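You operate a simulated robot arm through the tools that you are given. There is no shell and no other tool. Be economical: measure what you need, move in short steps, check, and stop when the job is done.

The job below is to be done with a simulated robot arm. You get a single attempt, and the scene is never put back.

## Task
Press the digit key six two times. Then open the left bench drawer, fetch the jar marked "M2" from the top of the mix bench and stand it in the inside of the left bench drawer, then shut the drawer. Then take the box on the top of the mix bench and put it away on the top of the packing table. Then turn the air pressure dial to 8. Then stack the 230 V relay from the clear end of the yellow bench on top of the 110 V relay. Then put one of the signs from the back of the yellow bench on the top of the green bench. Then take the 20 fuse from the top of the green bench and put it on the beige pad there. Then press the tester reset button two times. Do these in the order given. Set down upright: jar, box, sign.

The check looks at the end state, three seconds after you hand in, the way a careful person would. Anything else that was tipped, shoved, dropped, spilled or broken makes it a failure.

## Robot
A 6-joint arm with a two-finger gripper on a trunk, on a base that drives. Base frame: it is fixed to the floor where the robot stands at the start and does not move with it; the origin is under the middle of the robot, x ahead of it, y to its left, z up. Lengths are in m, angles in degrees, forces in N, time in s.
Its first joint turns from -166.0 to 166.0 degrees. Places, roughly: air pressure dial [2.2, -3.4, 0.8]; box [1.25, -0.75, 1]; digit key six [5.9, -0.1, 1.2]; fuse [-0.5, 1.75, 0.75]; inside of the left bench drawer [-0.6, 1.7, 0.6]; jar [1.25, -1, 1]; left bench drawer [-0.5, 1.7, 0.7]; pad [-1, 1.75, 0.75]; relay [-1.75, 0.25, 0.75]; sign [-1.75, 0.75, 0.75]; tester reset button [0.2, -7.8, 0.8]; top of the green bench [-0.4, 2.2, 0.8]; top of the packing table [3.3, -10, 0.8]. Payload 2.54 kg.
The TCP is the grasp point between the finger pads, 0.03 m short of the fingertips. In the tool frame z runs along the fingers and y along their closing line. Largest opening 0.116 m; the body of the gripper starts 0.095 m behind the TCP.
Orientation is told as [roll, pitch, yaw] about the base's x, y, z axes, in that order, counted from this pose: with the fingers straight down and closing along the base's y, the tool's x points along the base's -x, its y along +y and its z along -z.

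## Interface
- The arm moves only by the tool move_arm. Its argument "moves" is a list of rows, each a list of 7 numbers: the turn, a rotation vector about the tool's x, y, z in degrees, then the shift along the tool's x, y, z in m, then the finger opening in m, from 0 to 0.116. In form: [[ax, ay, az, dx, dy, dz, hand], ...]. A call has 1 to 12 rows; each row shifts and turns the commanded pose from where the row before left it, along the tool's axes as they then stand. A row lasts 0.2 s, in which the tool goes at most 0.05 m and 8.6 degrees; a call with a longer step from one row to the next is refused whole, and so is a gripper value outside its range. Where a pose cannot be reached the arm comes as near as it can. A force on the tool above 40 N (or 10 N above the force at the start of the call, whichever is more), or a blocked arm, ends the call early, and 0.2 s more pass. Each finger travels about 0.072 m/s and halts on what it meets, pressing with about 26 N; the grip force reading is that of the motor and also rises with nothing between the fingers. The clock runs only during rows and for 0.2 s after the last one: add rows that do not move to give the fingers time. The reply holds the time, the measured pose of the TCP, the force on the tool along the base axes, the opening and the grip force, in the units named above and with some noise, with the torque about the TCP (base axes, N m) and any sound that the robot's microphone picked up.
- Cameras (640 x 400 px; columns grow to the right, rows downward): "scene" is now at [-0.0367, 0.1306, 1.4756]; the picture's right is [-0.23, -0.97, 0.00], its down [0.11, -0.03, -0.99] and it looks along [0.97, -0.23, 0.11] (base axes); focal length 262 px, centre (320, 200). "wrist" rides on the gripper at [0.069, -0.015, -0.122] in the tool frame; the picture's right is [0.21, 0.98, 0.00], its down [-0.83, 0.18, -0.53] and it looks along [-0.52, 0.11, 0.85] (tool axes); focal length 251 px, centre (320, 200). There is no depth. A picture from a camera that has moved, and an enlarged one, comes with that camera's place and axes in the base frame and with its lens.
- capture(camera): a new picture of that camera. It takes no simulated time.
- drive_base(legs): drives the robot by 1 to 6 legs, each [ahead, left, turn to the left] in m, m and degrees, along the robot's own axes; the way and the turn of a leg run together, so that a leg with both is an arc; at most 1.5 m and 180 degrees a leg. The arm and the cameras ride along, it lands a little off, and it stops where it bumps. It gives what a move gives.
- head_to(pan, tilt): turns the head with the scene camera to pan (to the left, within 120 degrees either way) and tilt (down, from -29 to 69), counted from straight ahead of the robot. It gives what a move gives.
- inspect(camera, box): a new picture of the part [left, top, right, bottom] of that camera's present view, enlarged. It takes no simulated time.
- sign_off(): hands the job in; it is judged then, once.

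Work in short steps. Places have to be worked out from the pictures, the camera data and where the tool is seen: move nearer, look again, correct. Check each grasp and each placing, and mend what went wrong. You have 217 turns and 210 pictures in all, those below and enlarged ones among them. Open the gripper and draw the arm clear of the work before you hand the job in, unless the task says otherwise; then end with one line.

The tools are called after "Call:" as a command line: name --pt "numbers of a row" for each row, then --argument value for the rest, lists and objects as JSON in quotes. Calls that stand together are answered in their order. move_arm: Moves the arm, as the interface text tells. Its arguments: {"type":"object","properties":{"moves":{"type":"array"}},"required":["moves"]} The other tools are called the same way: drive_base (legs) drives the base; head_to (pan, tilt) turns the head that bears the scene camera; capture (camera) takes a picture; inspect (camera, box) takes an enlarged picture of a part of a camera's view; sign_off () hands the job in.

At the start:

```text
t: 0.0
position: [0.5611, -0.0111, 1.4495]
ee_rot: [0.0, 0.0, -0.1]
force: [0.2, 0.1, -1.0]
ft_torque: [0.02, -0.01, -0.02]
finger_gap: 0.1158
grasp_force: 0.0
robot x, y, heading: [0.0036, -0.0009, 0.1]
head pan, tilt: [-13.2, -6.4]
```

scene: 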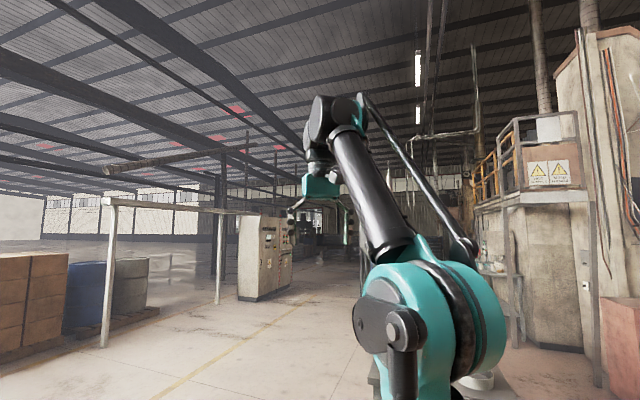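
wrist: 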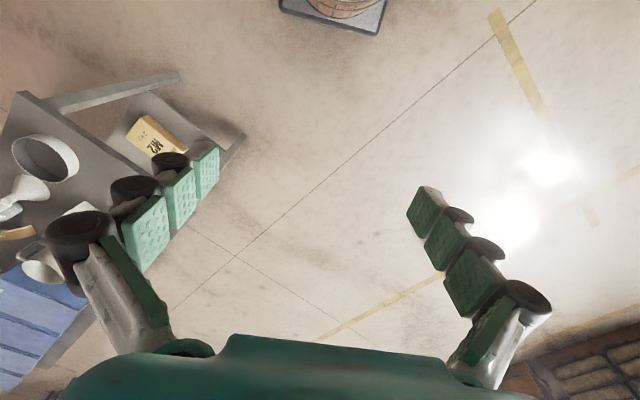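

The scene picture shows the hall; a control cabinet ahead may carry the digit keys. I'll look around with the head first.

Call:
head_to --pan -60 --tilt 20

Call:
capture --camera "scene"

Call:
head_to --pan 115 --tilt 25

Call:
capture --camera "scene"

Call:
head_to --pan 10 --tilt 5

Call:
capture --camera "scene"

```text
t: 1.1
position: [0.5589, -0.0106, 1.45]
ee_rot: [-0.1, 0.0, 0.0]
force: [0.0, 0.3, -0.2]
ft_torque: [0.0, 0.04, -0.01]
finger_gap: 0.116
grasp_force: 0.0
robot x, y, heading: [0.0031, -0.0017, -0.1]
head pan, tilt: [-60.0, 20.0]
```

```text
207 pictures are left
camera scene: at [-0.0744, 0.0698, 1.4336], right [-0.87, -0.5, 0.0], down [-0.17, 0.3, -0.94], along [0.47, -0.81, -0.34], focal length 262 px, centre (320, 200)
```

scene: 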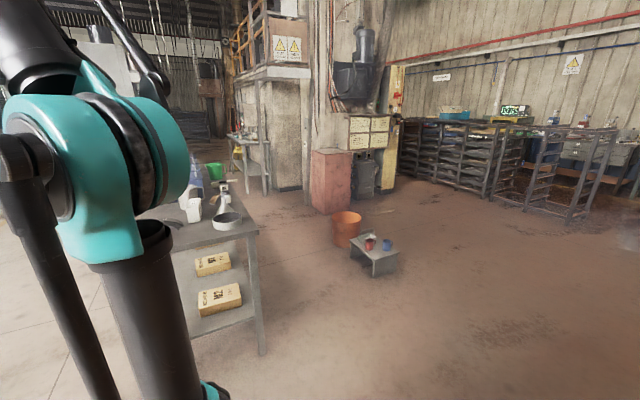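

```text
t: 3.8
position: [0.5601, -0.0115, 1.4498]
ee_rot: [0.1, 0.0, 0.1]
force: [-0.7, 0.5, 0.0]
ft_torque: [0.03, 0.01, -0.01]
finger_gap: 0.1161
grasp_force: 0.1
robot x, y, heading: [-0.0014, 0.0014, -0.2]
head pan, tilt: [115.0, 25.0]
```

```text
206 pictures are left
camera scene: at [-0.1599, 0.2339, 1.4254], right [0.91, 0.42, 0.0], down [0.18, -0.38, -0.91], along [-0.38, 0.82, -0.42], focal length 262 px, centre (320, 200)
```

scene: 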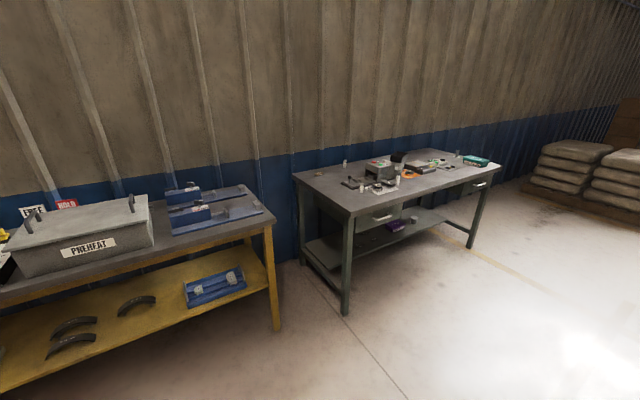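

```text
t: 5.6
position: [0.5599, -0.0117, 1.4491]
ee_rot: [-0.1, -0.1, 0.1]
force: [0.1, 0.9, 0.4]
ft_torque: [0.03, 0.04, -0.01]
finger_gap: 0.1159
grasp_force: 0.0
robot x, y, heading: [0.0001, -0.0031, 0.1]
head pan, tilt: [10.0, 5.0]
```

```text
205 pictures are left
camera scene: at [-0.0306, 0.1664, 1.4579], right [0.17, -0.98, 0.0], down [-0.09, -0.02, -1.0], along [0.98, 0.17, -0.09], focal length 262 px, centre (320, 200)
```

scene: 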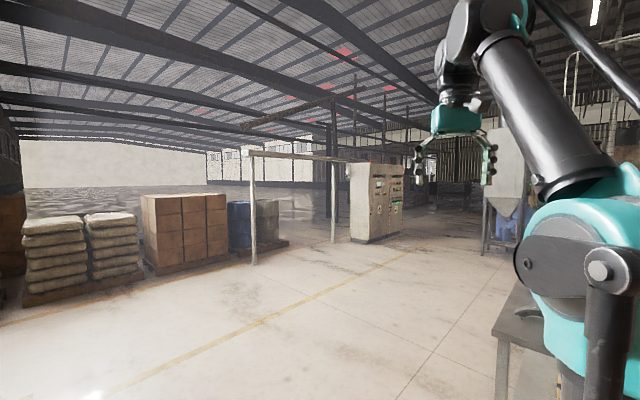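

The cabinet ahead (cols 350-403) is the likely keypad carrier. I sidestep left past the mix bench and drive towards it, then look.

Call:
drive_base --legs '[[0, 0.4, 0], [1.5, 0, 0], [1.5, 0, 0], [0.8, 0, 0]]'

Call:
head_to --pan -15 --tilt 5

Call:
capture --camera "scene"

```text
t: 26.3
position: [4.4133, 0.5554, 1.4486]
ee_rot: [0.0, -0.1, 3.2]
force: [-0.5, -0.6, 0.9]
ft_torque: [-0.02, -0.01, 0.04]
finger_gap: 0.116
grasp_force: 0.2
robot x, y, heading: [3.8548, 0.5344, 3.1]
head pan, tilt: [10.0, 5.0]
```

```text
t: 27.2
position: [4.4141, 0.5533, 1.45]
ee_rot: [-0.1, 0.0, 3.3]
force: [0.1, 0.3, -0.2]
ft_torque: [-0.03, 0.0, 0.0]
finger_gap: 0.116
grasp_force: 0.0
robot x, y, heading: [3.855, 0.5321, 3.2]
head pan, tilt: [-15.0, 5.0]
```

```text
204 pictures are left
camera scene: at [3.8156, 0.6591, 1.4579], right [-0.2, -0.98, 0.0], down [-0.09, 0.02, -1.0], along [0.98, -0.2, -0.09], focal length 262 px, centre (320, 200)
```

scene: 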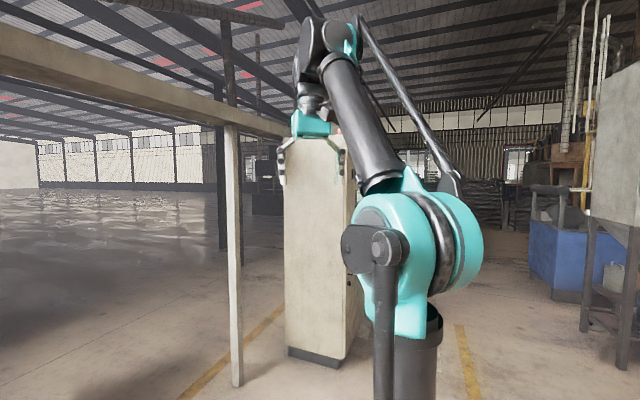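

The panel face looks along -y at about y≈-0.05. I'll go round to stand in front of it at roughly (5.9, -1.0) facing +y.

Call:
drive_base --legs '[[0, -1.5, 0], [1.0, -0.25, 0], [0.96, 0, 0], [0, 0, 87]]'

Call:
head_to --pan 0 --tilt 15

Call:
capture --camera "scene"

Call:
capture --camera "wrist"

```text
t: 48.0
position: [5.9128, -0.5561, 1.4487]
ee_rot: [0.0, 0.0, 91.2]
force: [-0.4, 0.1, 0.3]
ft_torque: [-0.01, -0.03, 0.02]
finger_gap: 0.1159
grasp_force: 0.0
robot x, y, heading: [5.9182, -1.1138, 91.1]
head pan, tilt: [-15.0, 5.0]
```

```text
t: 48.8
position: [5.9128, -0.5539, 1.4494]
ee_rot: [-0.1, 0.0, 91.3]
force: [-0.1, 0.1, 0.3]
ft_torque: [-0.01, 0.02, 0.01]
finger_gap: 0.1161
grasp_force: 0.1
robot x, y, heading: [5.9167, -1.1139, 91.2]
head pan, tilt: [0.0, 15.0]
```

```text
203 pictures are left
camera scene: at [5.7638, -1.144, 1.4417], right [1.0, 0.02, 0.0], down [0.01, -0.26, -0.97], along [-0.02, 0.97, -0.26], focal length 262 px, centre (320, 200)
```

scene: 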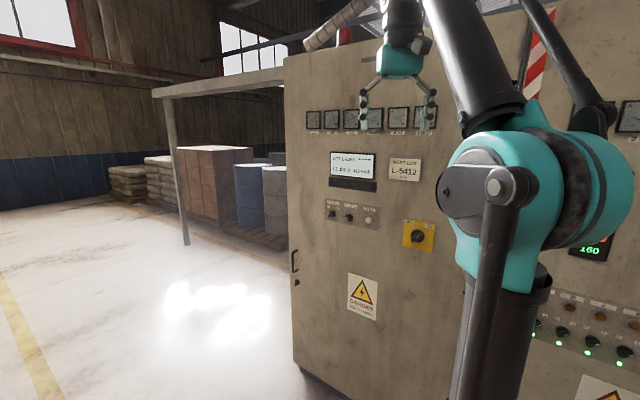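

```text
202 pictures are left
camera wrist: at [5.9301, -0.6238, 1.5724], right [-0.97, -0.24, 0.0], down [-0.2, 0.82, 0.53], along [-0.13, 0.52, -0.85], focal length 251 px, centre (320, 200)
```

wrist: 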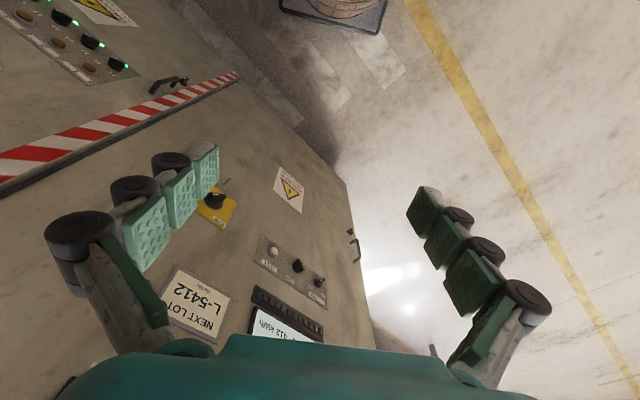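

Below the display is a dark strip that might be the digit keys. I enlarge that region.

Call:
inspect --camera "scene" --box '[310, 140, 440, 230]'

Call:
inspect --camera "wrist" --box '[200, 220, 360, 350]'

```text
4.44 times, centred on (375, 185) of scene
camera zoom: at [5.7638, -1.144, 1.4417], right [1.0, 0.02, 0.0], down [0.01, -0.26, -0.97], along [-0.02, 0.97, -0.26], focal length 1165 px, centre (76, 267)
```

zoom: 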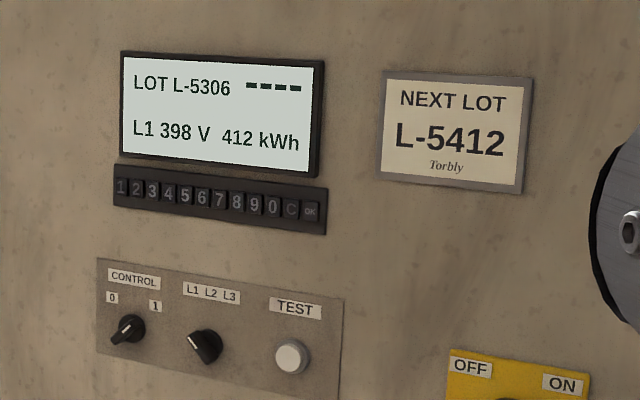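

```text
3.08 times, centred on (280, 285) of wrist
camera zoom: at [5.9301, -0.6238, 1.5724], right [-0.97, -0.24, 0.0], down [-0.2, 0.82, 0.53], along [-0.13, 0.52, -0.85], focal length 774 px, centre (443, -62)
```

zoom: 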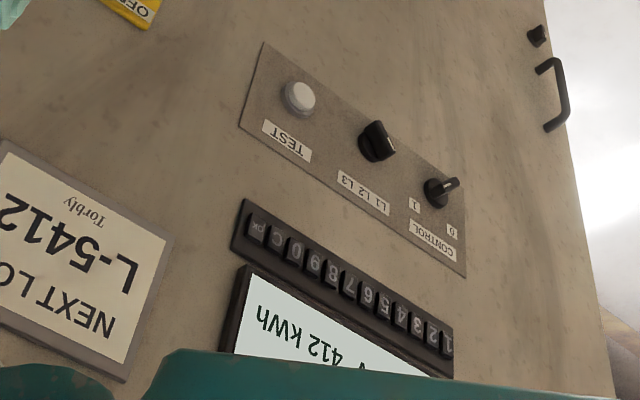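

Triangulated: key six at about (5.857, -0.099, 1.227), and the key row runs at about -33°, so the panel normal is heading ≈57° inward. Pointing the tool straight ahead (heading 91°) lets the right front corner of the closed fingers act as a narrow wedge. I tilt the tool to horizontal and close it.

Call:
move_arm --pt "0 -8.18 0 0 0 0 0.08" --pt "0 -8.18 0 0 0 0 0.05" --pt "0 -8.18 0 0 0 0 0.02" --pt "0 -8.18 0 0 0 0 0" --pt "0 -8.18 0 0 0 0 0" --pt "0 -8.18 0 0 0 0 0" --pt "0 -8.18 0 0 0 0 0" --pt "0 -8.18 0 0 0 0 0" --pt "0 -8.18 0 0 0 0 0" --pt "0 -8.18 0 0 0 0 0" --pt "0 -8.18 0 0 0 0 0"

Call:
capture --camera "wrist"

```text
t: 51.2
position: [5.9126, -0.5551, 1.4486]
ee_rot: [-143.6, -89.9, -125.1]
force: [0.6, 0.4, -0.6]
ft_torque: [0.0, 0.04, -0.02]
finger_gap: 0.0
grasp_force: 26.1
robot x, y, heading: [5.9139, -1.1152, 91.3]
head pan, tilt: [0.0, 15.0]
```

```text
199 pictures are left
camera wrist: at [5.9312, -0.6767, 1.3808], right [-0.98, -0.02, -0.21], down [-0.17, -0.54, 0.83], along [-0.13, 0.84, 0.52], focal length 251 px, centre (320, 200)
```

wrist: 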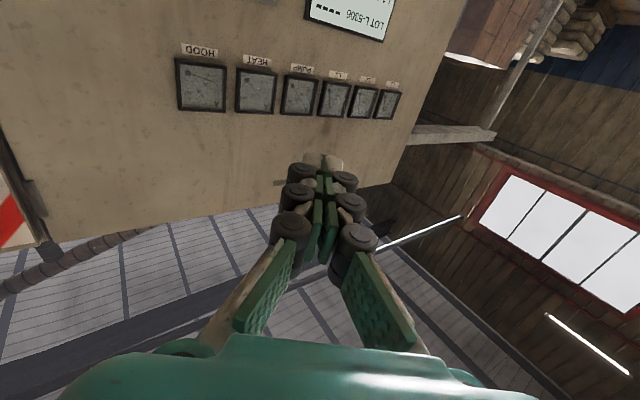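

Tool is horizontal. I move to just short of the key (TCP about 5.825, -0.20, 1.227) and look.

Call:
move_arm --pt "0 0 0 0.0246 0.0088 0.039 0" --pt "0 0 0 0.0246 0.0088 0.039 0" --pt "0 0 0 0.0246 0.0088 0.039 0" --pt "0 0 0 0.0246 0.0088 0.039 0" --pt "0 0 0 0.0246 0.0088 0.039 0" --pt "0 0 0 0.0246 0.0088 0.039 0" --pt "0 0 0 0.0246 0.0088 0.039 0" --pt "0 0 0 0.0246 0.0088 0.039 0" --pt "0 0 0 0.0246 0.0088 0.039 0"

Call:
capture --camera "wrist"

Call:
inspect --camera "scene" --box '[310, 140, 440, 230]'

```text
t: 53.2
position: [5.8243, -0.2077, 1.2286]
ee_rot: [-53.8, -90.0, 145.3]
force: [0.5, -1.6, 0.2]
ft_torque: [0.0, 0.03, 0.01]
finger_gap: 0.0002
grasp_force: 26.0
robot x, y, heading: [5.9108, -1.1155, 91.3]
head pan, tilt: [0.0, 15.0]
```

```text
198 pictures are left
camera wrist: at [5.8433, -0.3285, 1.1601], right [-0.98, -0.02, -0.21], down [-0.17, -0.54, 0.83], along [-0.13, 0.84, 0.52], focal length 251 px, centre (320, 200)
```

wrist: 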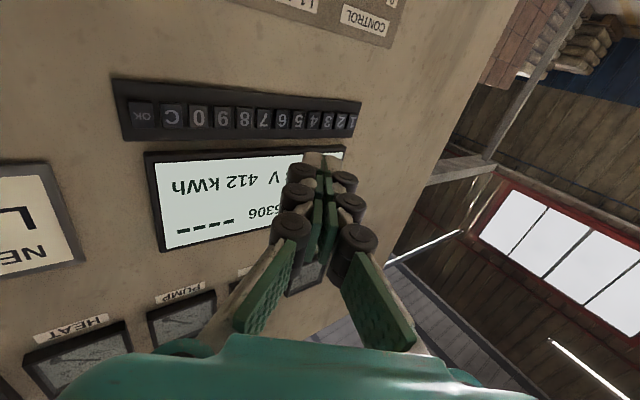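

```text
4.44 times, centred on (375, 185) of scene
camera zoom: at [5.7638, -1.1445, 1.4417], right [1.0, 0.02, 0.0], down [0.01, -0.26, -0.97], along [-0.02, 0.97, -0.26], focal length 1165 px, centre (76, 267)
```

zoom: 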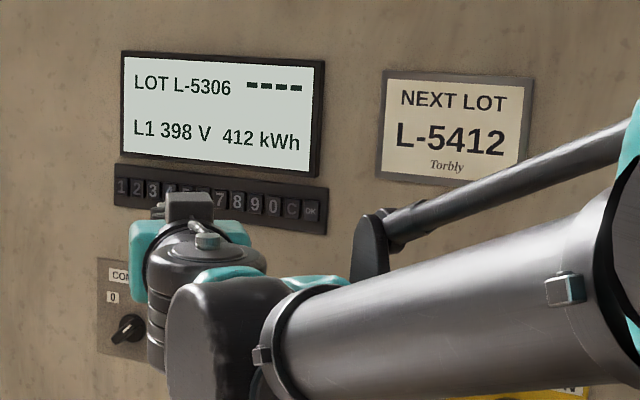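

Second fix of key six: (5.860, -0.099, 1.224). I close to about 1 cm short.

Call:
move_arm --pt "0 0 0 0.001 -0.0107 0.031 0" --pt "0 0 0 0.001 -0.0107 0.031 0" --pt "0 0 0 0 0 0 0"

Call:
inspect --camera "wrist" --box '[220, 60, 420, 220]'

```text
t: 54.0
position: [5.8466, -0.1437, 1.2249]
ee_rot: [-10.8, -90.0, 102.1]
force: [-0.2, 0.6, -0.4]
ft_torque: [0.01, -0.01, 0.01]
finger_gap: 0.0
grasp_force: 26.0
robot x, y, heading: [5.9175, -1.1143, 91.4]
head pan, tilt: [0.0, 15.0]
```

```text
2.50 times, centred on (320, 140) of wrist
camera zoom: at [5.8649, -0.266, 1.1568], right [-0.98, -0.02, -0.21], down [-0.17, -0.54, 0.83], along [-0.13, 0.84, 0.52], focal length 629 px, centre (320, 350)
```

zoom: 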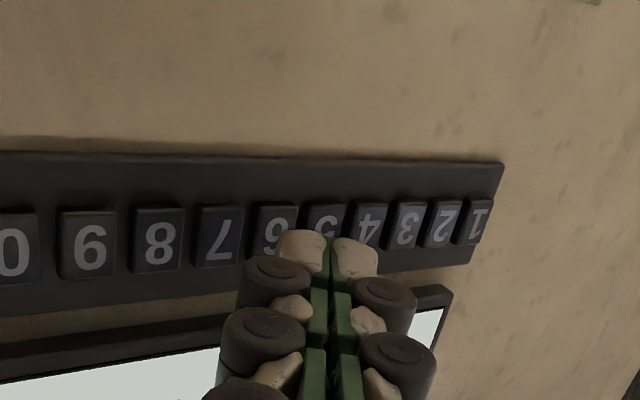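

Corner is at (5.857, -0.114); the key face is about 1.4 cm ahead. I advance to near contact, nudging 5 mm right.

Call:
move_arm --pt "0 0 0 0 -0.005 0.008 0" --pt "0 0 0 0 0 0.003 0" --pt "0 0 0 0 0 0 0"

Call:
inspect --camera "wrist" --box '[220, 60, 420, 220]'

```text
t: 54.8
position: [5.8506, -0.1326, 1.2248]
ee_rot: [-10.8, -90.0, 102.1]
force: [0.4, 1.0, 0.0]
ft_torque: [-0.02, 0.01, -0.01]
finger_gap: 0.0
grasp_force: 26.6
robot x, y, heading: [5.9174, -1.1144, 91.2]
head pan, tilt: [0.0, 15.0]
```

```text
2.50 times, centred on (320, 140) of wrist
camera zoom: at [5.8685, -0.2546, 1.1572], right [-0.98, -0.02, -0.21], down [-0.17, -0.54, 0.83], along [-0.13, 0.84, 0.52], focal length 629 px, centre (320, 350)
```

zoom: 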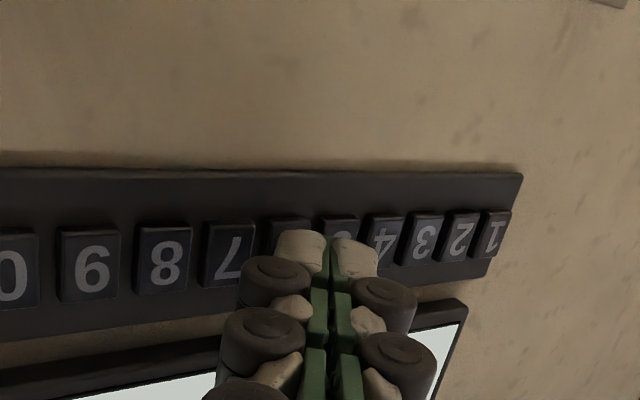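

Finger is over key six; I push on in 2 mm rows.

Call:
move_arm --pt "0 0 0 0 0 0.002 0" --pt "0 0 0 0 0 0.002 0" --pt "0 0 0 0 0 0 0"

Call:
inspect --camera "wrist" --box '[220, 60, 420, 220]'

Call:
inspect --camera "scene" --box '[310, 140, 440, 230]'

```text
t: 55.6
position: [5.8505, -0.1287, 1.2263]
ee_rot: [-10.5, -90.0, 101.8]
force: [-1.1, -0.6, -0.1]
ft_torque: [0.02, -0.03, 0.02]
finger_gap: 0.0
grasp_force: 26.6
robot x, y, heading: [5.9146, -1.1138, 91.1]
head pan, tilt: [0.0, 15.0]
```

```text
2.50 times, centred on (320, 140) of wrist
camera zoom: at [5.8689, -0.2506, 1.1576], right [-0.98, -0.02, -0.21], down [-0.17, -0.54, 0.83], along [-0.13, 0.84, 0.52], focal length 629 px, centre (320, 350)
```

zoom: 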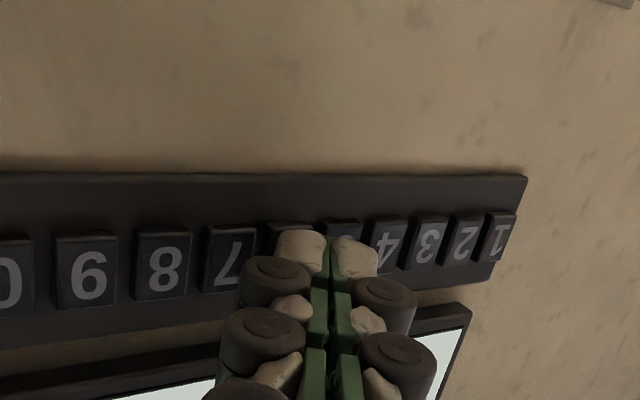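

```text
4.44 times, centred on (375, 185) of scene
camera zoom: at [5.7637, -1.144, 1.4417], right [1.0, 0.02, 0.0], down [0.01, -0.26, -0.97], along [-0.02, 0.97, -0.26], focal length 1165 px, centre (76, 267)
```

zoom: 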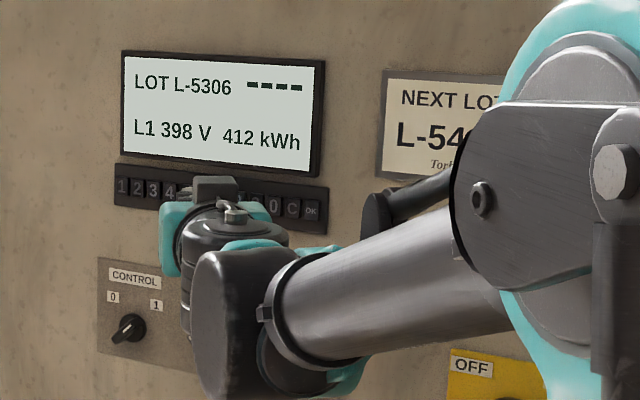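

No contact yet (force ~1 N). Continue in 1 mm rows.

Call:
move_arm --pt "0 0 0 0 0 0.0015 0" --pt "0 0 0 0 0 0.0015 0" --pt "0 0 0 0 0 0 0"

Call:
inspect --camera "scene" --box '[310, 140, 440, 230]'

```text
t: 56.4
position: [5.8493, -0.1271, 1.2252]
ee_rot: [-10.6, -90.0, 101.9]
force: [-0.4, -0.6, -0.6]
ft_torque: [-0.01, 0.03, -0.01]
finger_gap: 0.0002
grasp_force: 26.2
robot x, y, heading: [5.918, -1.1116, 91.6]
head pan, tilt: [0.0, 15.0]
```

```text
4.44 times, centred on (375, 185) of scene
camera zoom: at [5.7637, -1.144, 1.4417], right [1.0, 0.02, 0.0], down [0.01, -0.26, -0.97], along [-0.02, 0.97, -0.26], focal length 1165 px, centre (76, 267)
```

zoom: 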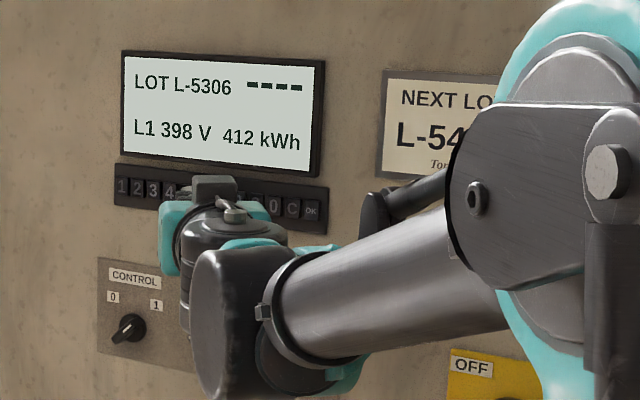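

Still free. I continue along the panel normal.

Call:
move_arm --pt "0 0 0 0 -0.0008 0.0013 0" --pt "0 0 0 0 -0.0008 0.0013 0" --pt "0 0 0 0 0 0 0"

Call:
inspect --camera "wrist" --box '[260, 100, 380, 190]'

```text
t: 57.2
position: [5.8535, -0.1231, 1.2264]
ee_rot: [-10.9, -90.0, 102.1]
force: [0.3, 0.5, 0.2]
ft_torque: [0.01, 0.01, -0.02]
finger_gap: 0.0
grasp_force: 26.8
robot x, y, heading: [5.9151, -1.1132, 91.2]
head pan, tilt: [0.0, 15.0]
```

```text
4.44 times, centred on (320, 145) of wrist
camera zoom: at [5.8702, -0.2446, 1.1579], right [-0.98, -0.02, -0.21], down [-0.17, -0.54, 0.83], along [-0.13, 0.84, 0.52], focal length 1118 px, centre (320, 444)
```

zoom: 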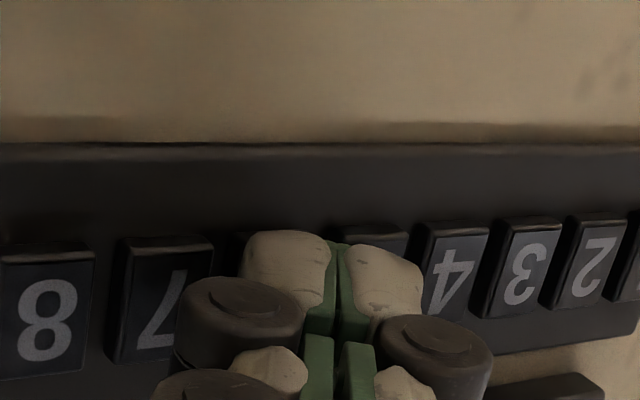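

Well aligned in front of six, still no force. Continue.

Call:
move_arm --pt "0 0 0 0 -0.0008 0.0013 0" --pt "0 0 0 0 -0.0008 0.0013 0" --pt "0 0 0 0 0 0 0"

Call:
inspect --camera "scene" --box '[310, 140, 440, 230]'

```text
t: 58.0
position: [5.8541, -0.1201, 1.2261]
ee_rot: [-31.9, -90.0, 123.2]
force: [-2.0, -2.4, 0.3]
ft_torque: [0.0, 0.03, 0.02]
finger_gap: 0.0001
grasp_force: 25.6
robot x, y, heading: [5.9126, -1.1148, 91.5]
head pan, tilt: [0.0, 15.0]
heard: click
```

```text
4.44 times, centred on (375, 185) of scene
camera zoom: at [5.7636, -1.1441, 1.4417], right [1.0, 0.02, 0.0], down [0.01, -0.26, -0.97], along [-0.02, 0.97, -0.26], focal length 1165 px, centre (76, 267)
```

zoom: 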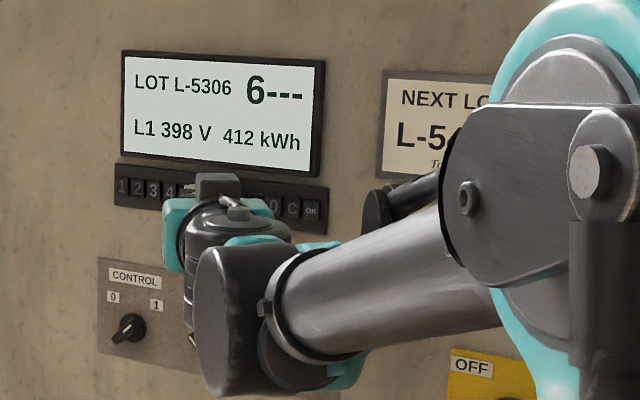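

Click, and the display shows "6---". I back off 8 mm and press again by the same amount.

Call:
move_arm --pt "0 0 0 0 0.0044 -0.0067 0" --pt "0 0 0 0 0 0 0" --pt "0 0 0 0 -0.0036 0.0054 0" --pt "0 0 0 0 -0.0008 0.0013 0" --pt "0 0 0 0 0 0 0"

Call:
inspect --camera "scene" --box '[310, 140, 440, 230]'

```text
t: 59.2
position: [5.8526, -0.1188, 1.2248]
ee_rot: [-32.4, -90.0, 123.7]
force: [-2.0, -2.5, 0.6]
ft_torque: [0.02, -0.01, 0.04]
finger_gap: 0.0001
grasp_force: 26.4
robot x, y, heading: [5.9149, -1.116, 91.1]
head pan, tilt: [0.0, 15.0]
heard: click
```

```text
4.44 times, centred on (375, 185) of scene
camera zoom: at [5.7636, -1.1441, 1.4417], right [1.0, 0.02, 0.0], down [0.01, -0.26, -0.97], along [-0.02, 0.97, -0.26], focal length 1165 px, centre (76, 267)
```

zoom: 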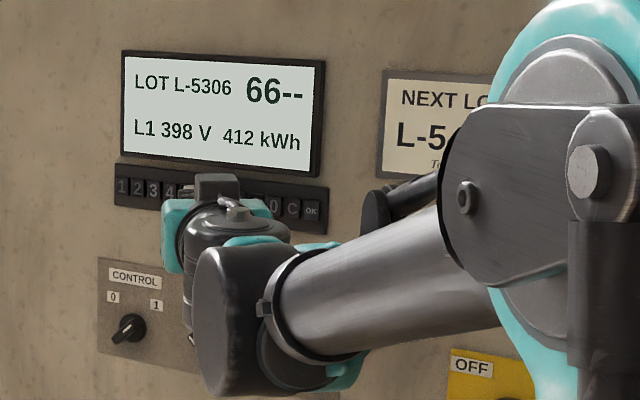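

"66--" — done. I retract the arm to its travel pose (reverse of the way in).

Call:
move_arm --pt "0 0 0 0 0.01 -0.03 0" --pt "0 0 0 0 0 -0.05 0" --pt "0 0 0 -0.0246 -0.0088 -0.039 0" --pt "0 0 0 -0.0246 -0.0088 -0.039 0" --pt "0 0 0 -0.0246 -0.0088 -0.039 0" --pt "0 0 0 -0.0246 -0.0088 -0.039 0" --pt "0 0 0 -0.0246 -0.0088 -0.039 0" --pt "0 0 0 -0.0246 -0.0088 -0.039 0" --pt "0 0 0 -0.0246 0 -0.039 0" --pt "0 0 0 -0.0246 0 -0.039 0" --pt "0 0 0 -0.0246 0 -0.039 0"

Call:
move_arm --pt "0 8.18 0 0 0 0 0.05" --pt "0 8.18 0 0 0 0 0.116" --pt "0 8.18 0 0 0 0 0.116" --pt "0 8.18 0 0 0 0 0.116" --pt "0 8.18 0 0 0 0 0.116" --pt "0 8.18 0 0 0 0 0.116" --pt "0 8.18 0 0 0 0 0.116" --pt "0 8.18 0 0 0 0 0.116" --pt "0 8.18 0 0 0 0 0.116" --pt "0 8.18 0 0 0 0 0.116" --pt "0 8.18 0 0 0 0 0.116"

```text
t: 61.6
position: [5.907, -0.5509, 1.4479]
ee_rot: [-7.4, -90.0, 98.6]
force: [0.3, -1.5, 0.4]
ft_torque: [-0.03, 0.0, 0.01]
finger_gap: 0.0
grasp_force: 26.0
robot x, y, heading: [5.9124, -1.1147, 91.4]
head pan, tilt: [0.0, 15.0]
```

```text
t: 64.0
position: [5.9065, -0.5508, 1.4482]
ee_rot: [0.0, 0.1, 91.3]
force: [-0.4, -0.8, 0.4]
ft_torque: [0.07, 0.02, 0.0]
finger_gap: 0.1162
grasp_force: 0.0
robot x, y, heading: [5.9133, -1.1152, 91.3]
head pan, tilt: [0.0, 15.0]
```

Next the green bench drawer. From the earlier picture its front runs from about (-0.54,1.46) to (0.26,2.65), so I should face heading ≈146° from about (0.45, 0.9). I drive back along the open aisle.

Call:
drive_base --legs '[[0, 1.5, 0], [1.5, 0, 0], [0.25, 1.45, 0], [0, 1.45, 0], [0, 1.0, 0], [0.25, 0, 54]]'

Call:
head_to --pan 10 --tilt 30

Call:
capture --camera "scene"

```text
t: 99.1
position: [-0.0201, 1.1814, 1.4472]
ee_rot: [0.0, 0.0, 143.9]
force: [-0.1, 0.2, 0.0]
ft_torque: [-0.03, -0.01, 0.0]
finger_gap: 0.1158
grasp_force: 0.2
robot x, y, heading: [0.4294, 0.8477, 143.8]
head pan, tilt: [0.0, 15.0]
```

```text
t: 99.8
position: [-0.0203, 1.1801, 1.4475]
ee_rot: [0.0, 0.0, 144.0]
force: [0.5, 0.1, -0.8]
ft_torque: [-0.01, 0.0, -0.03]
finger_gap: 0.1161
grasp_force: 0.2
robot x, y, heading: [0.4325, 0.8442, 144.1]
head pan, tilt: [10.0, 30.0]
```

```text
188 pictures are left
camera scene: at [0.359, 0.6924, 1.4175], right [0.44, 0.9, 0.0], down [0.45, -0.22, -0.87], along [-0.78, 0.38, -0.5], focal length 262 px, centre (320, 200)
```

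scene: 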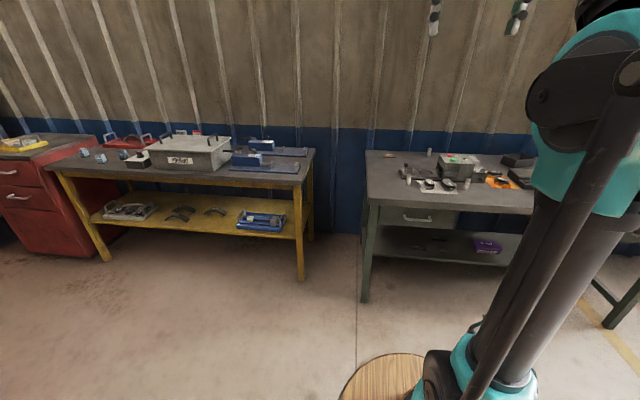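

The left drawer with its handle is visible at about (417,217). Enlarging.

Call:
inspect --camera "scene" --box '[350, 140, 540, 270]'

Call:
inspect --camera "scene" --box '[40, 120, 330, 300]'

Call:
capture --camera "wrist"

```text
3.08 times, centred on (445, 205) of scene
camera zoom: at [0.359, 0.6924, 1.4175], right [0.44, 0.9, 0.0], down [0.45, -0.22, -0.87], along [-0.78, 0.38, -0.5], focal length 807 px, centre (-65, 185)
```

zoom: 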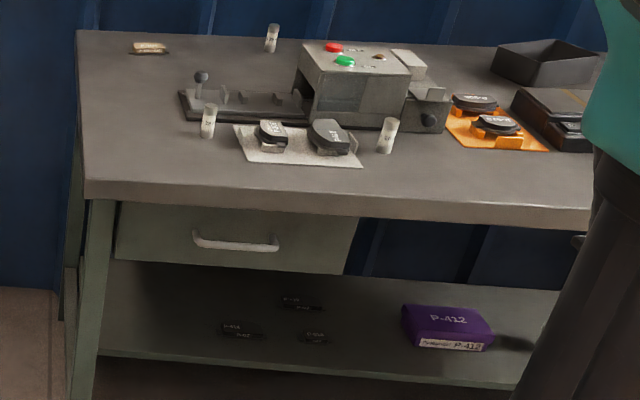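

```text
2.21 times, centred on (185, 210) of scene
camera zoom: at [0.359, 0.6924, 1.4175], right [0.44, 0.9, 0.0], down [0.45, -0.22, -0.87], along [-0.78, 0.38, -0.5], focal length 579 px, centre (618, 178)
```

zoom: 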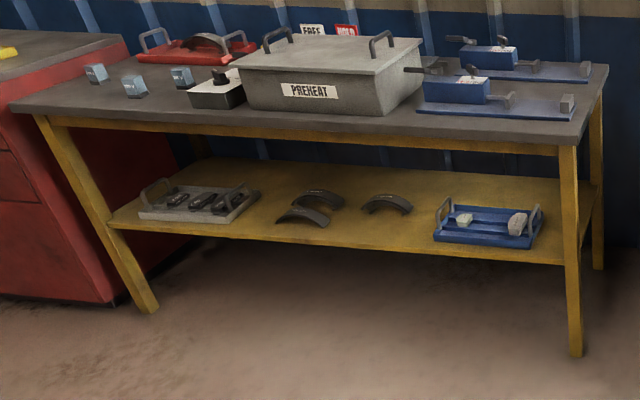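

```text
185 pictures are left
camera wrist: at [0.0452, 1.152, 1.5705], right [-0.4, -0.92, 0.0], down [-0.77, 0.34, 0.53], along [-0.49, 0.21, -0.85], focal length 251 px, centre (320, 200)
```

wrist: 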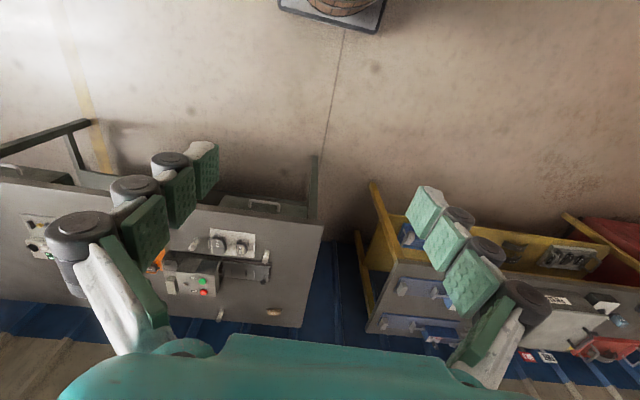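

Handle triangulated at (-0.383, 1.582, 0.702), bench front direction ≈56°. Something round rides in front of my trunk; I look down to see what it is, since the drawer will come toward it.

Call:
head_to --pan 15 --tilt 69

Call:
capture --camera "scene"

```text
t: 100.9
position: [-0.0208, 1.1802, 1.4461]
ee_rot: [0.0, 0.0, 144.0]
force: [0.5, 0.3, 0.5]
ft_torque: [-0.01, 0.01, -0.02]
finger_gap: 0.1159
grasp_force: 0.0
robot x, y, heading: [0.4361, 0.8424, 143.9]
head pan, tilt: [15.0, 68.8]
```

```text
184 pictures are left
camera scene: at [0.388, 0.6728, 1.366], right [0.36, 0.93, 0.0], down [0.87, -0.34, -0.36], along [-0.34, 0.13, -0.93], focal length 262 px, centre (320, 200)
```

scene: 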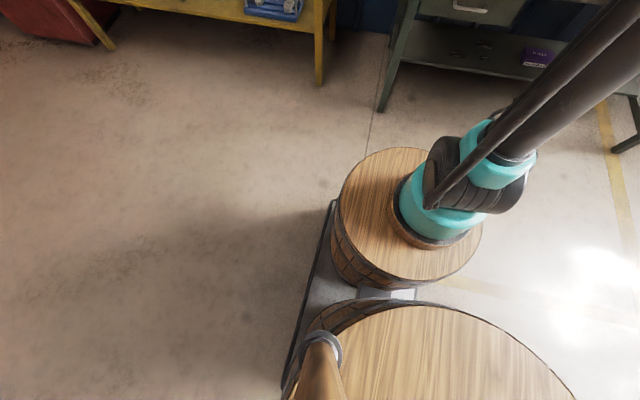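

The arm stands on a barrel whose front is ~0.39 m ahead; the handle is 1.1 m from the robot centre, fine. I turn the tool horizontal and roll it so the fingers close vertically, heading 146°.

Call:
move_arm --pt "0 0 -2.3 0 0 0 0.116" --pt "0 -8.18 0 0 0 0 0.1" --pt "0 -8.18 0 0 0 0 0.08" --pt "0 -8.18 0 0 0 0 0.05" --pt "0 -8.18 0 0 0 0 0.05" --pt "0 -8.18 0 0 0 0 0.05" --pt "0 -8.18 0 0 0 0 0.05" --pt "0 -8.18 0 0 0 0 0.05" --pt "0 -8.18 0 0 0 0 0.05" --pt "0 -8.18 0 0 0 0 0.05" --pt "0 -8.18 0 0 0 0 0.05" --pt "0 -8.2 0 0 0 0 0.05"

Call:
move_arm --pt "0 0 8.18 0 0 0 0.05" --pt "0 0 8.18 0 0 0 0.05" --pt "0 0 8.18 0 0 0 0.05" --pt "0 0 8.18 0 0 0 0.05" --pt "0 0 8.18 0 0 0 0.05" --pt "0 0 8.18 0 0 0 0.05" --pt "0 0 8.18 0 0 0 0.05" --pt "0 0 8.18 0 0 0 0.05" --pt "0 0 8.18 0 0 0 0.05" --pt "0 0 8.18 0 0 0 0.05" --pt "0 0 8.2 0 0 0 0.05"

Call:
capture --camera "wrist"

```text
t: 103.5
position: [-0.0215, 1.1804, 1.4458]
ee_rot: [78.2, -89.9, 68.1]
force: [0.2, 0.1, 0.3]
ft_torque: [-0.03, -0.01, 0.03]
finger_gap: 0.0499
grasp_force: 0.1
robot x, y, heading: [0.4317, 0.8396, 143.8]
head pan, tilt: [15.0, 68.8]
```

```text
t: 105.9
position: [-0.0167, 1.1883, 1.4455]
ee_rot: [89.3, 0.1, 56.4]
force: [-0.3, -0.1, 0.3]
ft_torque: [-0.01, 0.04, 0.0]
finger_gap: 0.05
grasp_force: 0.0
out of reach, approached as far as the arm can: row 11
robot x, y, heading: [0.4307, 0.844, 143.9]
head pan, tilt: [15.0, 68.8]
```

```text
183 pictures are left
camera wrist: at [0.0479, 1.0627, 1.4345], right [-0.13, -0.17, 0.98], down [0.9, 0.4, 0.19], along [-0.42, 0.9, 0.1], focal length 251 px, centre (320, 200)
```

wrist: 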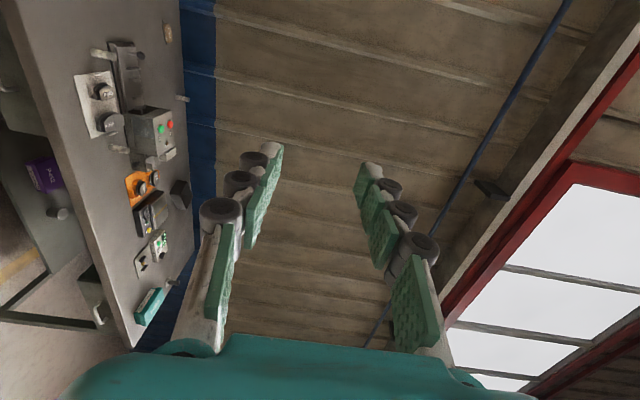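

Tool horizontal, fingers closing vertically. I move forward/right to 16 cm before the handle, then descend to its height.

Call:
move_arm --pt "0 0 0 -0.0155 0 0.0454 0.05" --pt "0 0 0 -0.0155 0 0.0454 0.05" --pt "0 0 0 -0.0155 0 0.0454 0.05" --pt "0 0 0 -0.0155 0 0.0454 0.05" --pt "0 0 0 -0.0155 0 0.0454 0.05" --pt "0 0 0 -0.0155 0 0.0454 0.05" --pt "0 0 0 -0.0155 0 0.0454 0.05" --pt "0 0 0 -0.0155 0 0.0454 0.05"

Call:
move_arm --pt "0 0 0 0 -0.049 0 0.05" --pt "0 0 0 0 -0.049 0 0.05" --pt "0 0 0 0 -0.049 0 0.05" --pt "0 0 0 0 -0.049 0 0.05" --pt "0 0 0 0 -0.049 0 0.05" --pt "0 0 0 0 -0.049 0 0.05" --pt "0 0 0 0 -0.049 0 0.05" --pt "0 0 0 0 -0.049 0 0.05" --pt "0 0 0 0 -0.049 0 0.05" --pt "0 0 0 0 -0.049 0 0.05" --pt "0 0 0 0 -0.049 0 0.05" --pt "0 0 0 0 -0.049 0 0.05"

Call:
capture --camera "wrist"

```text
t: 107.7
position: [-0.2656, 1.4794, 1.4489]
ee_rot: [91.4, -0.3, 55.9]
force: [0.9, -0.3, 0.4]
ft_torque: [-0.04, -0.03, -0.02]
finger_gap: 0.0501
grasp_force: 0.0
out of reach, approached as far as the arm can: row 3, 4, 5, 6, 7
robot x, y, heading: [0.4356, 0.8432, 143.6]
head pan, tilt: [15.0, 68.8]
```

```text
t: 110.3
position: [-0.2758, 1.4906, 0.8766]
ee_rot: [91.4, -0.2, 56.0]
force: [0.2, -0.1, 0.2]
ft_torque: [0.02, -0.03, -0.03]
finger_gap: 0.05
grasp_force: 0.0
out of reach, approached as far as the arm can: row 12
robot x, y, heading: [0.431, 0.8424, 143.9]
head pan, tilt: [15.0, 68.8]
```

```text
182 pictures are left
camera wrist: at [-0.213, 1.365, 0.86], right [-0.1, -0.19, 0.98], down [0.91, 0.38, 0.17], along [-0.41, 0.9, 0.14], focal length 251 px, centre (320, 200)
```

wrist: 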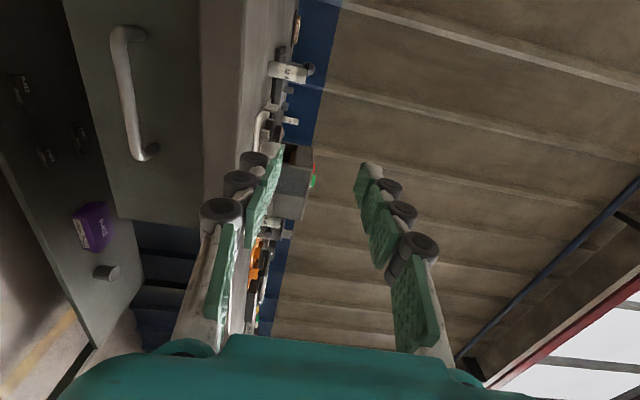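

Handle re-fixed at (-0.384, 1.577, 0.701), 14 cm ahead of the TCP. I descend the remaining 0.175 m and shift 1 cm right.

Call:
move_arm --pt "0 0 0 -0.003 -0.044 0 0.05" --pt "0 0 0 -0.003 -0.044 0 0.05" --pt "0 0 0 -0.003 -0.044 0 0.05" --pt "0 0 0 -0.003 -0.0436 0 0.05" --pt "0 0 0 0 0 0 0.05"

Call:
capture --camera "wrist"

```text
t: 111.5
position: [-0.3386, 1.5525, 0.7524]
ee_rot: [91.3, -0.3, 56.0]
force: [0.8, 0.6, 0.0]
ft_torque: [-0.01, -0.01, -0.03]
finger_gap: 0.0501
grasp_force: 0.1
out of reach, approached as far as the arm can: row 1, 2, 3, 4
robot x, y, heading: [0.4319, 0.841, 143.9]
head pan, tilt: [15.0, 68.8]
```

```text
181 pictures are left
camera wrist: at [-0.2766, 1.4272, 0.7353], right [-0.1, -0.19, 0.98], down [0.91, 0.38, 0.17], along [-0.41, 0.9, 0.14], focal length 251 px, centre (320, 200)
```

wrist: 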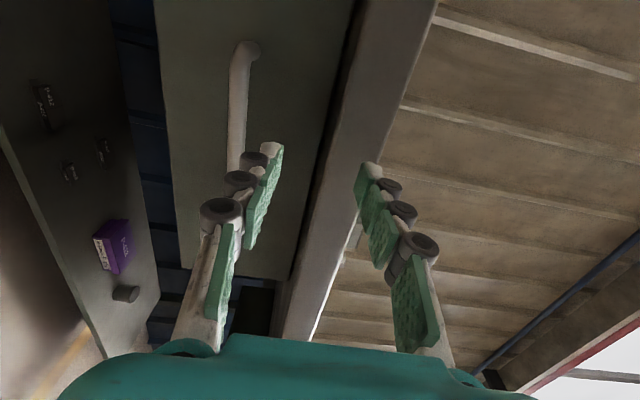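

The arm hits a limit with the tool fully horizontal this low and drifted forward. I back off, and pitch the tool 35° downward instead, which suits the arm better.

Call:
move_arm --pt "0 0 0 0 0.03 -0.03 0.05" --pt "0 0 0 0 0.03 -0.03 0.05" --pt "7 0 0 0 0.03 0 0.05" --pt "7 0 0 0 0.03 0 0.05" --pt "7 0 0 0 0 0 0.05" --pt "7 0 0 0 0 0 0.05" --pt "7 0 0 0 0 0 0.05" --pt "0 0 0 0 0 0 0.05"

Call:
capture --camera "wrist"

```text
t: 113.3
position: [-0.3125, 1.5212, 0.8878]
ee_rot: [74.0, -2.3, 50.0]
force: [-0.2, 0.4, 0.1]
ft_torque: [-0.01, 0.0, 0.01]
finger_gap: 0.0501
grasp_force: 0.0
out of reach, approached as far as the arm can: row 1, 2, 3, 4, 5, 6, 7
robot x, y, heading: [0.4289, 0.843, 143.9]
head pan, tilt: [15.0, 68.8]
```

```text
180 pictures are left
camera wrist: at [-0.2633, 1.3893, 0.9041], right [-0.37, -0.02, 0.93], down [0.88, 0.32, 0.36], along [-0.31, 0.95, -0.1], focal length 251 px, centre (320, 200)
```

wrist: 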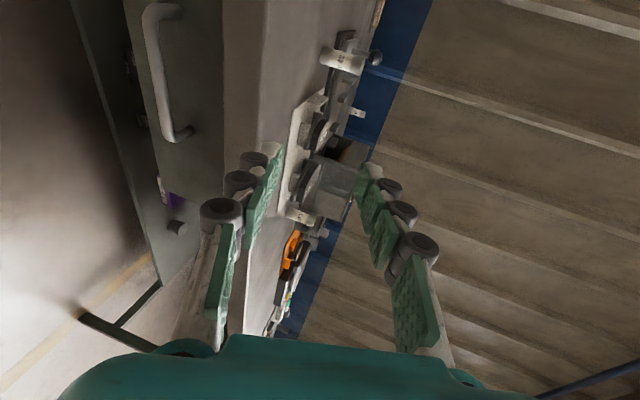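

Roll +90° seems to be at a joint limit. I rise and roll the tool the other way (-180° about its axis), keeping the 35° downward pitch.

Call:
move_arm --pt "0 0 0 0 0.033 -0.037 0.05" --pt "0 0 0 0 0.033 -0.037 0.05" --pt "0 0 0 0 0.033 -0.037 0.05" --pt "0 0 0 0 0.033 -0.037 0.05" --pt "0 0 -8.57 0 0 0 0.05" --pt "0 0 -8.57 0 0 0 0.05" --pt "0 0 -8.57 0 0 0 0.05" --pt "0 0 -8.57 0 0 0 0.05" --pt "0 0 -8.57 0 0 0 0.05" --pt "0 0 -8.57 0 0 0 0.05" --pt "0 0 -8.57 0 0 0 0.05" --pt "0 0 -8.57 0 0 0 0.05"

Call:
move_arm --pt "0 0 -8.57 0 0 0 0.05" --pt "0 0 -8.57 0 0 0 0.05" --pt "0 0 -8.57 0 0 0 0.05" --pt "0 0 -8.57 0 0 0 0.05" --pt "0 0 -8.57 0 0 0 0.05" --pt "0 0 -8.57 0 0 0 0.05" --pt "0 0 -8.57 0 0 0 0.05" --pt "0 0 -8.57 0 0 0 0.05" --pt "0 0 -8.57 0 0 0 0.05" --pt "0 0 -8.57 0 0 0 0.05" --pt "0 0 -8.57 0 0 0 0.05" --pt "0 0 -8.57 0 0 0 0.05"

Call:
capture --camera "wrist"

```text
t: 115.9
position: [-0.2333, 1.4475, 1.0535]
ee_rot: [48.6, -65.5, 87.9]
force: [-0.2, 0.0, 0.2]
ft_torque: [-0.01, -0.02, -0.01]
finger_gap: 0.05
grasp_force: 0.1
robot x, y, heading: [0.4324, 0.8448, 143.7]
head pan, tilt: [15.0, 68.8]
```

```text
t: 118.5
position: [-0.2332, 1.447, 1.0541]
ee_rot: [-73.9, -5.7, -132.4]
force: [0.1, 0.2, 0.1]
ft_torque: [0.0, -0.02, -0.03]
finger_gap: 0.05
grasp_force: 0.1
robot x, y, heading: [0.4321, 0.8462, 143.9]
head pan, tilt: [15.0, 68.8]
```

```text
179 pictures are left
camera wrist: at [-0.1005, 1.4252, 1.0968], right [0.28, -0.09, -0.96], down [-0.14, -0.99, 0.06], along [-0.95, 0.12, -0.29], focal length 251 px, centre (320, 200)
```

wrist: 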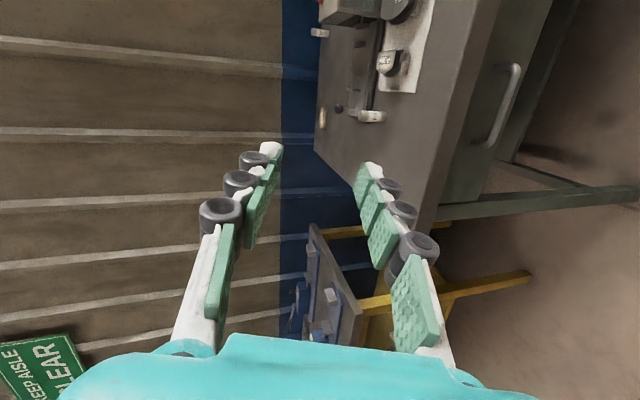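

Roll works on this side. I correct the orientation to heading 146°, pitch 35° down, roll exact (rotation ≈ (-19.3,-5.4,-8.9)° in tool axes).

Call:
move_arm --pt "-6.43 -1.8 -2.97 0 0 0 0.05" --pt "-6.43 -1.8 -2.97 0 0 0 0.05" --pt "-6.43 -1.8 -2.97 0 0 0 0.05" --pt "0 0 0 0 0 0 0.05"

Call:
capture --camera "wrist"

```text
t: 119.5
position: [-0.2349, 1.4482, 1.0535]
ee_rot: [-55.1, -0.1, -123.7]
force: [-0.2, 0.0, 0.3]
ft_torque: [0.0, 0.01, -0.02]
finger_gap: 0.0499
grasp_force: 0.1
robot x, y, heading: [0.4349, 0.844, 143.9]
head pan, tilt: [15.0, 68.8]
```

```text
178 pictures are left
camera wrist: at [-0.1193, 1.4537, 1.1377], right [0.58, -0.14, -0.8], down [-0.01, -0.99, 0.16], along [-0.81, -0.09, -0.58], focal length 251 px, centre (320, 200)
```

wrist: 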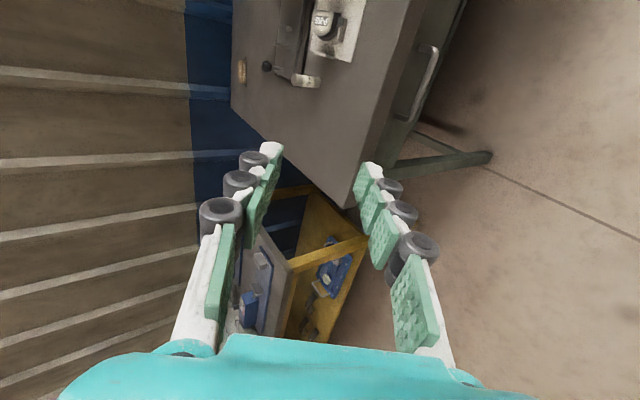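

Orientation is right. I descend to 13 cm short of the handle along the approach line.

Call:
move_arm --pt "0 0 0 0.0041 0.0294 0.0387 0.05" --pt "0 0 0 0.0041 0.0294 0.0387 0.05" --pt "0 0 0 0.0041 0.0294 0.0387 0.05" --pt "0 0 0 0.0041 0.0294 0.0387 0.05" --pt "0 0 0 0.0041 0.0294 0.0387 0.05" --pt "0 0 0 0.0041 0.0294 0.0387 0.05" --pt "0 0 0 0 0 0 0.05"

Call:
capture --camera "wrist"

```text
t: 121.1
position: [-0.294, 1.5171, 0.777]
ee_rot: [-55.1, -0.2, -124.0]
force: [0.3, -0.2, 0.3]
ft_torque: [0.02, 0.02, -0.02]
finger_gap: 0.0501
grasp_force: 0.0
robot x, y, heading: [0.4315, 0.8462, 143.9]
head pan, tilt: [15.0, 68.8]
```

```text
177 pictures are left
camera wrist: at [-0.1776, 1.5231, 0.8613], right [0.58, -0.14, -0.8], down [-0.01, -0.99, 0.16], along [-0.81, -0.08, -0.58], focal length 251 px, centre (320, 200)
```

wrist: 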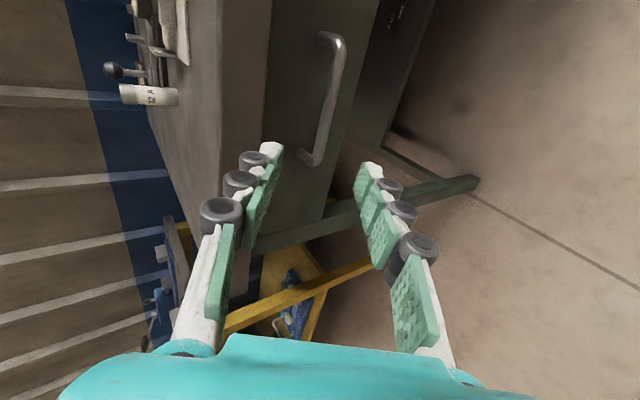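

Handle is lined up between the fingers. I advance 11 cm along the tool axis.

Call:
move_arm --pt "0 0 0 0.002 0 0.03 0.05" --pt "0 0 0 0.002 0 0.03 0.05" --pt "0 0 0 0.002 0 0.03 0.05" --pt "0 0 0 0 0 0.02 0.05" --pt "0 0 0 0 0 0 0.05"

Call:
capture --camera "wrist"

```text
t: 122.3
position: [-0.3658, 1.5719, 0.7124]
ee_rot: [-55.1, -0.2, -123.9]
force: [-0.2, -0.9, -0.1]
ft_torque: [-0.03, -0.03, -0.03]
finger_gap: 0.0498
grasp_force: 0.1
robot x, y, heading: [0.4325, 0.8455, 144.0]
head pan, tilt: [15.0, 68.8]
```

```text
176 pictures are left
camera wrist: at [-0.2503, 1.5785, 0.7952], right [0.58, -0.14, -0.8], down [-0.01, -0.99, 0.16], along [-0.81, -0.08, -0.58], focal length 251 px, centre (320, 200)
```

wrist: 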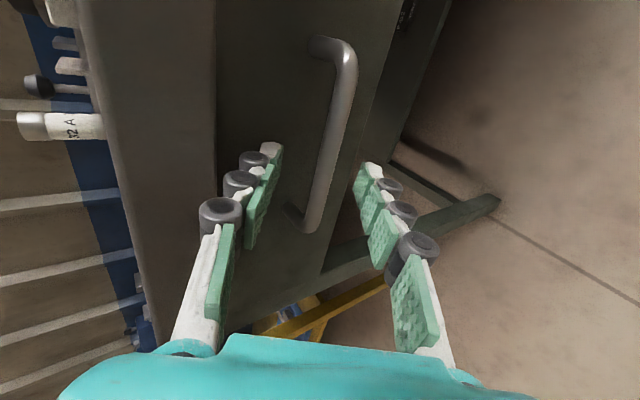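

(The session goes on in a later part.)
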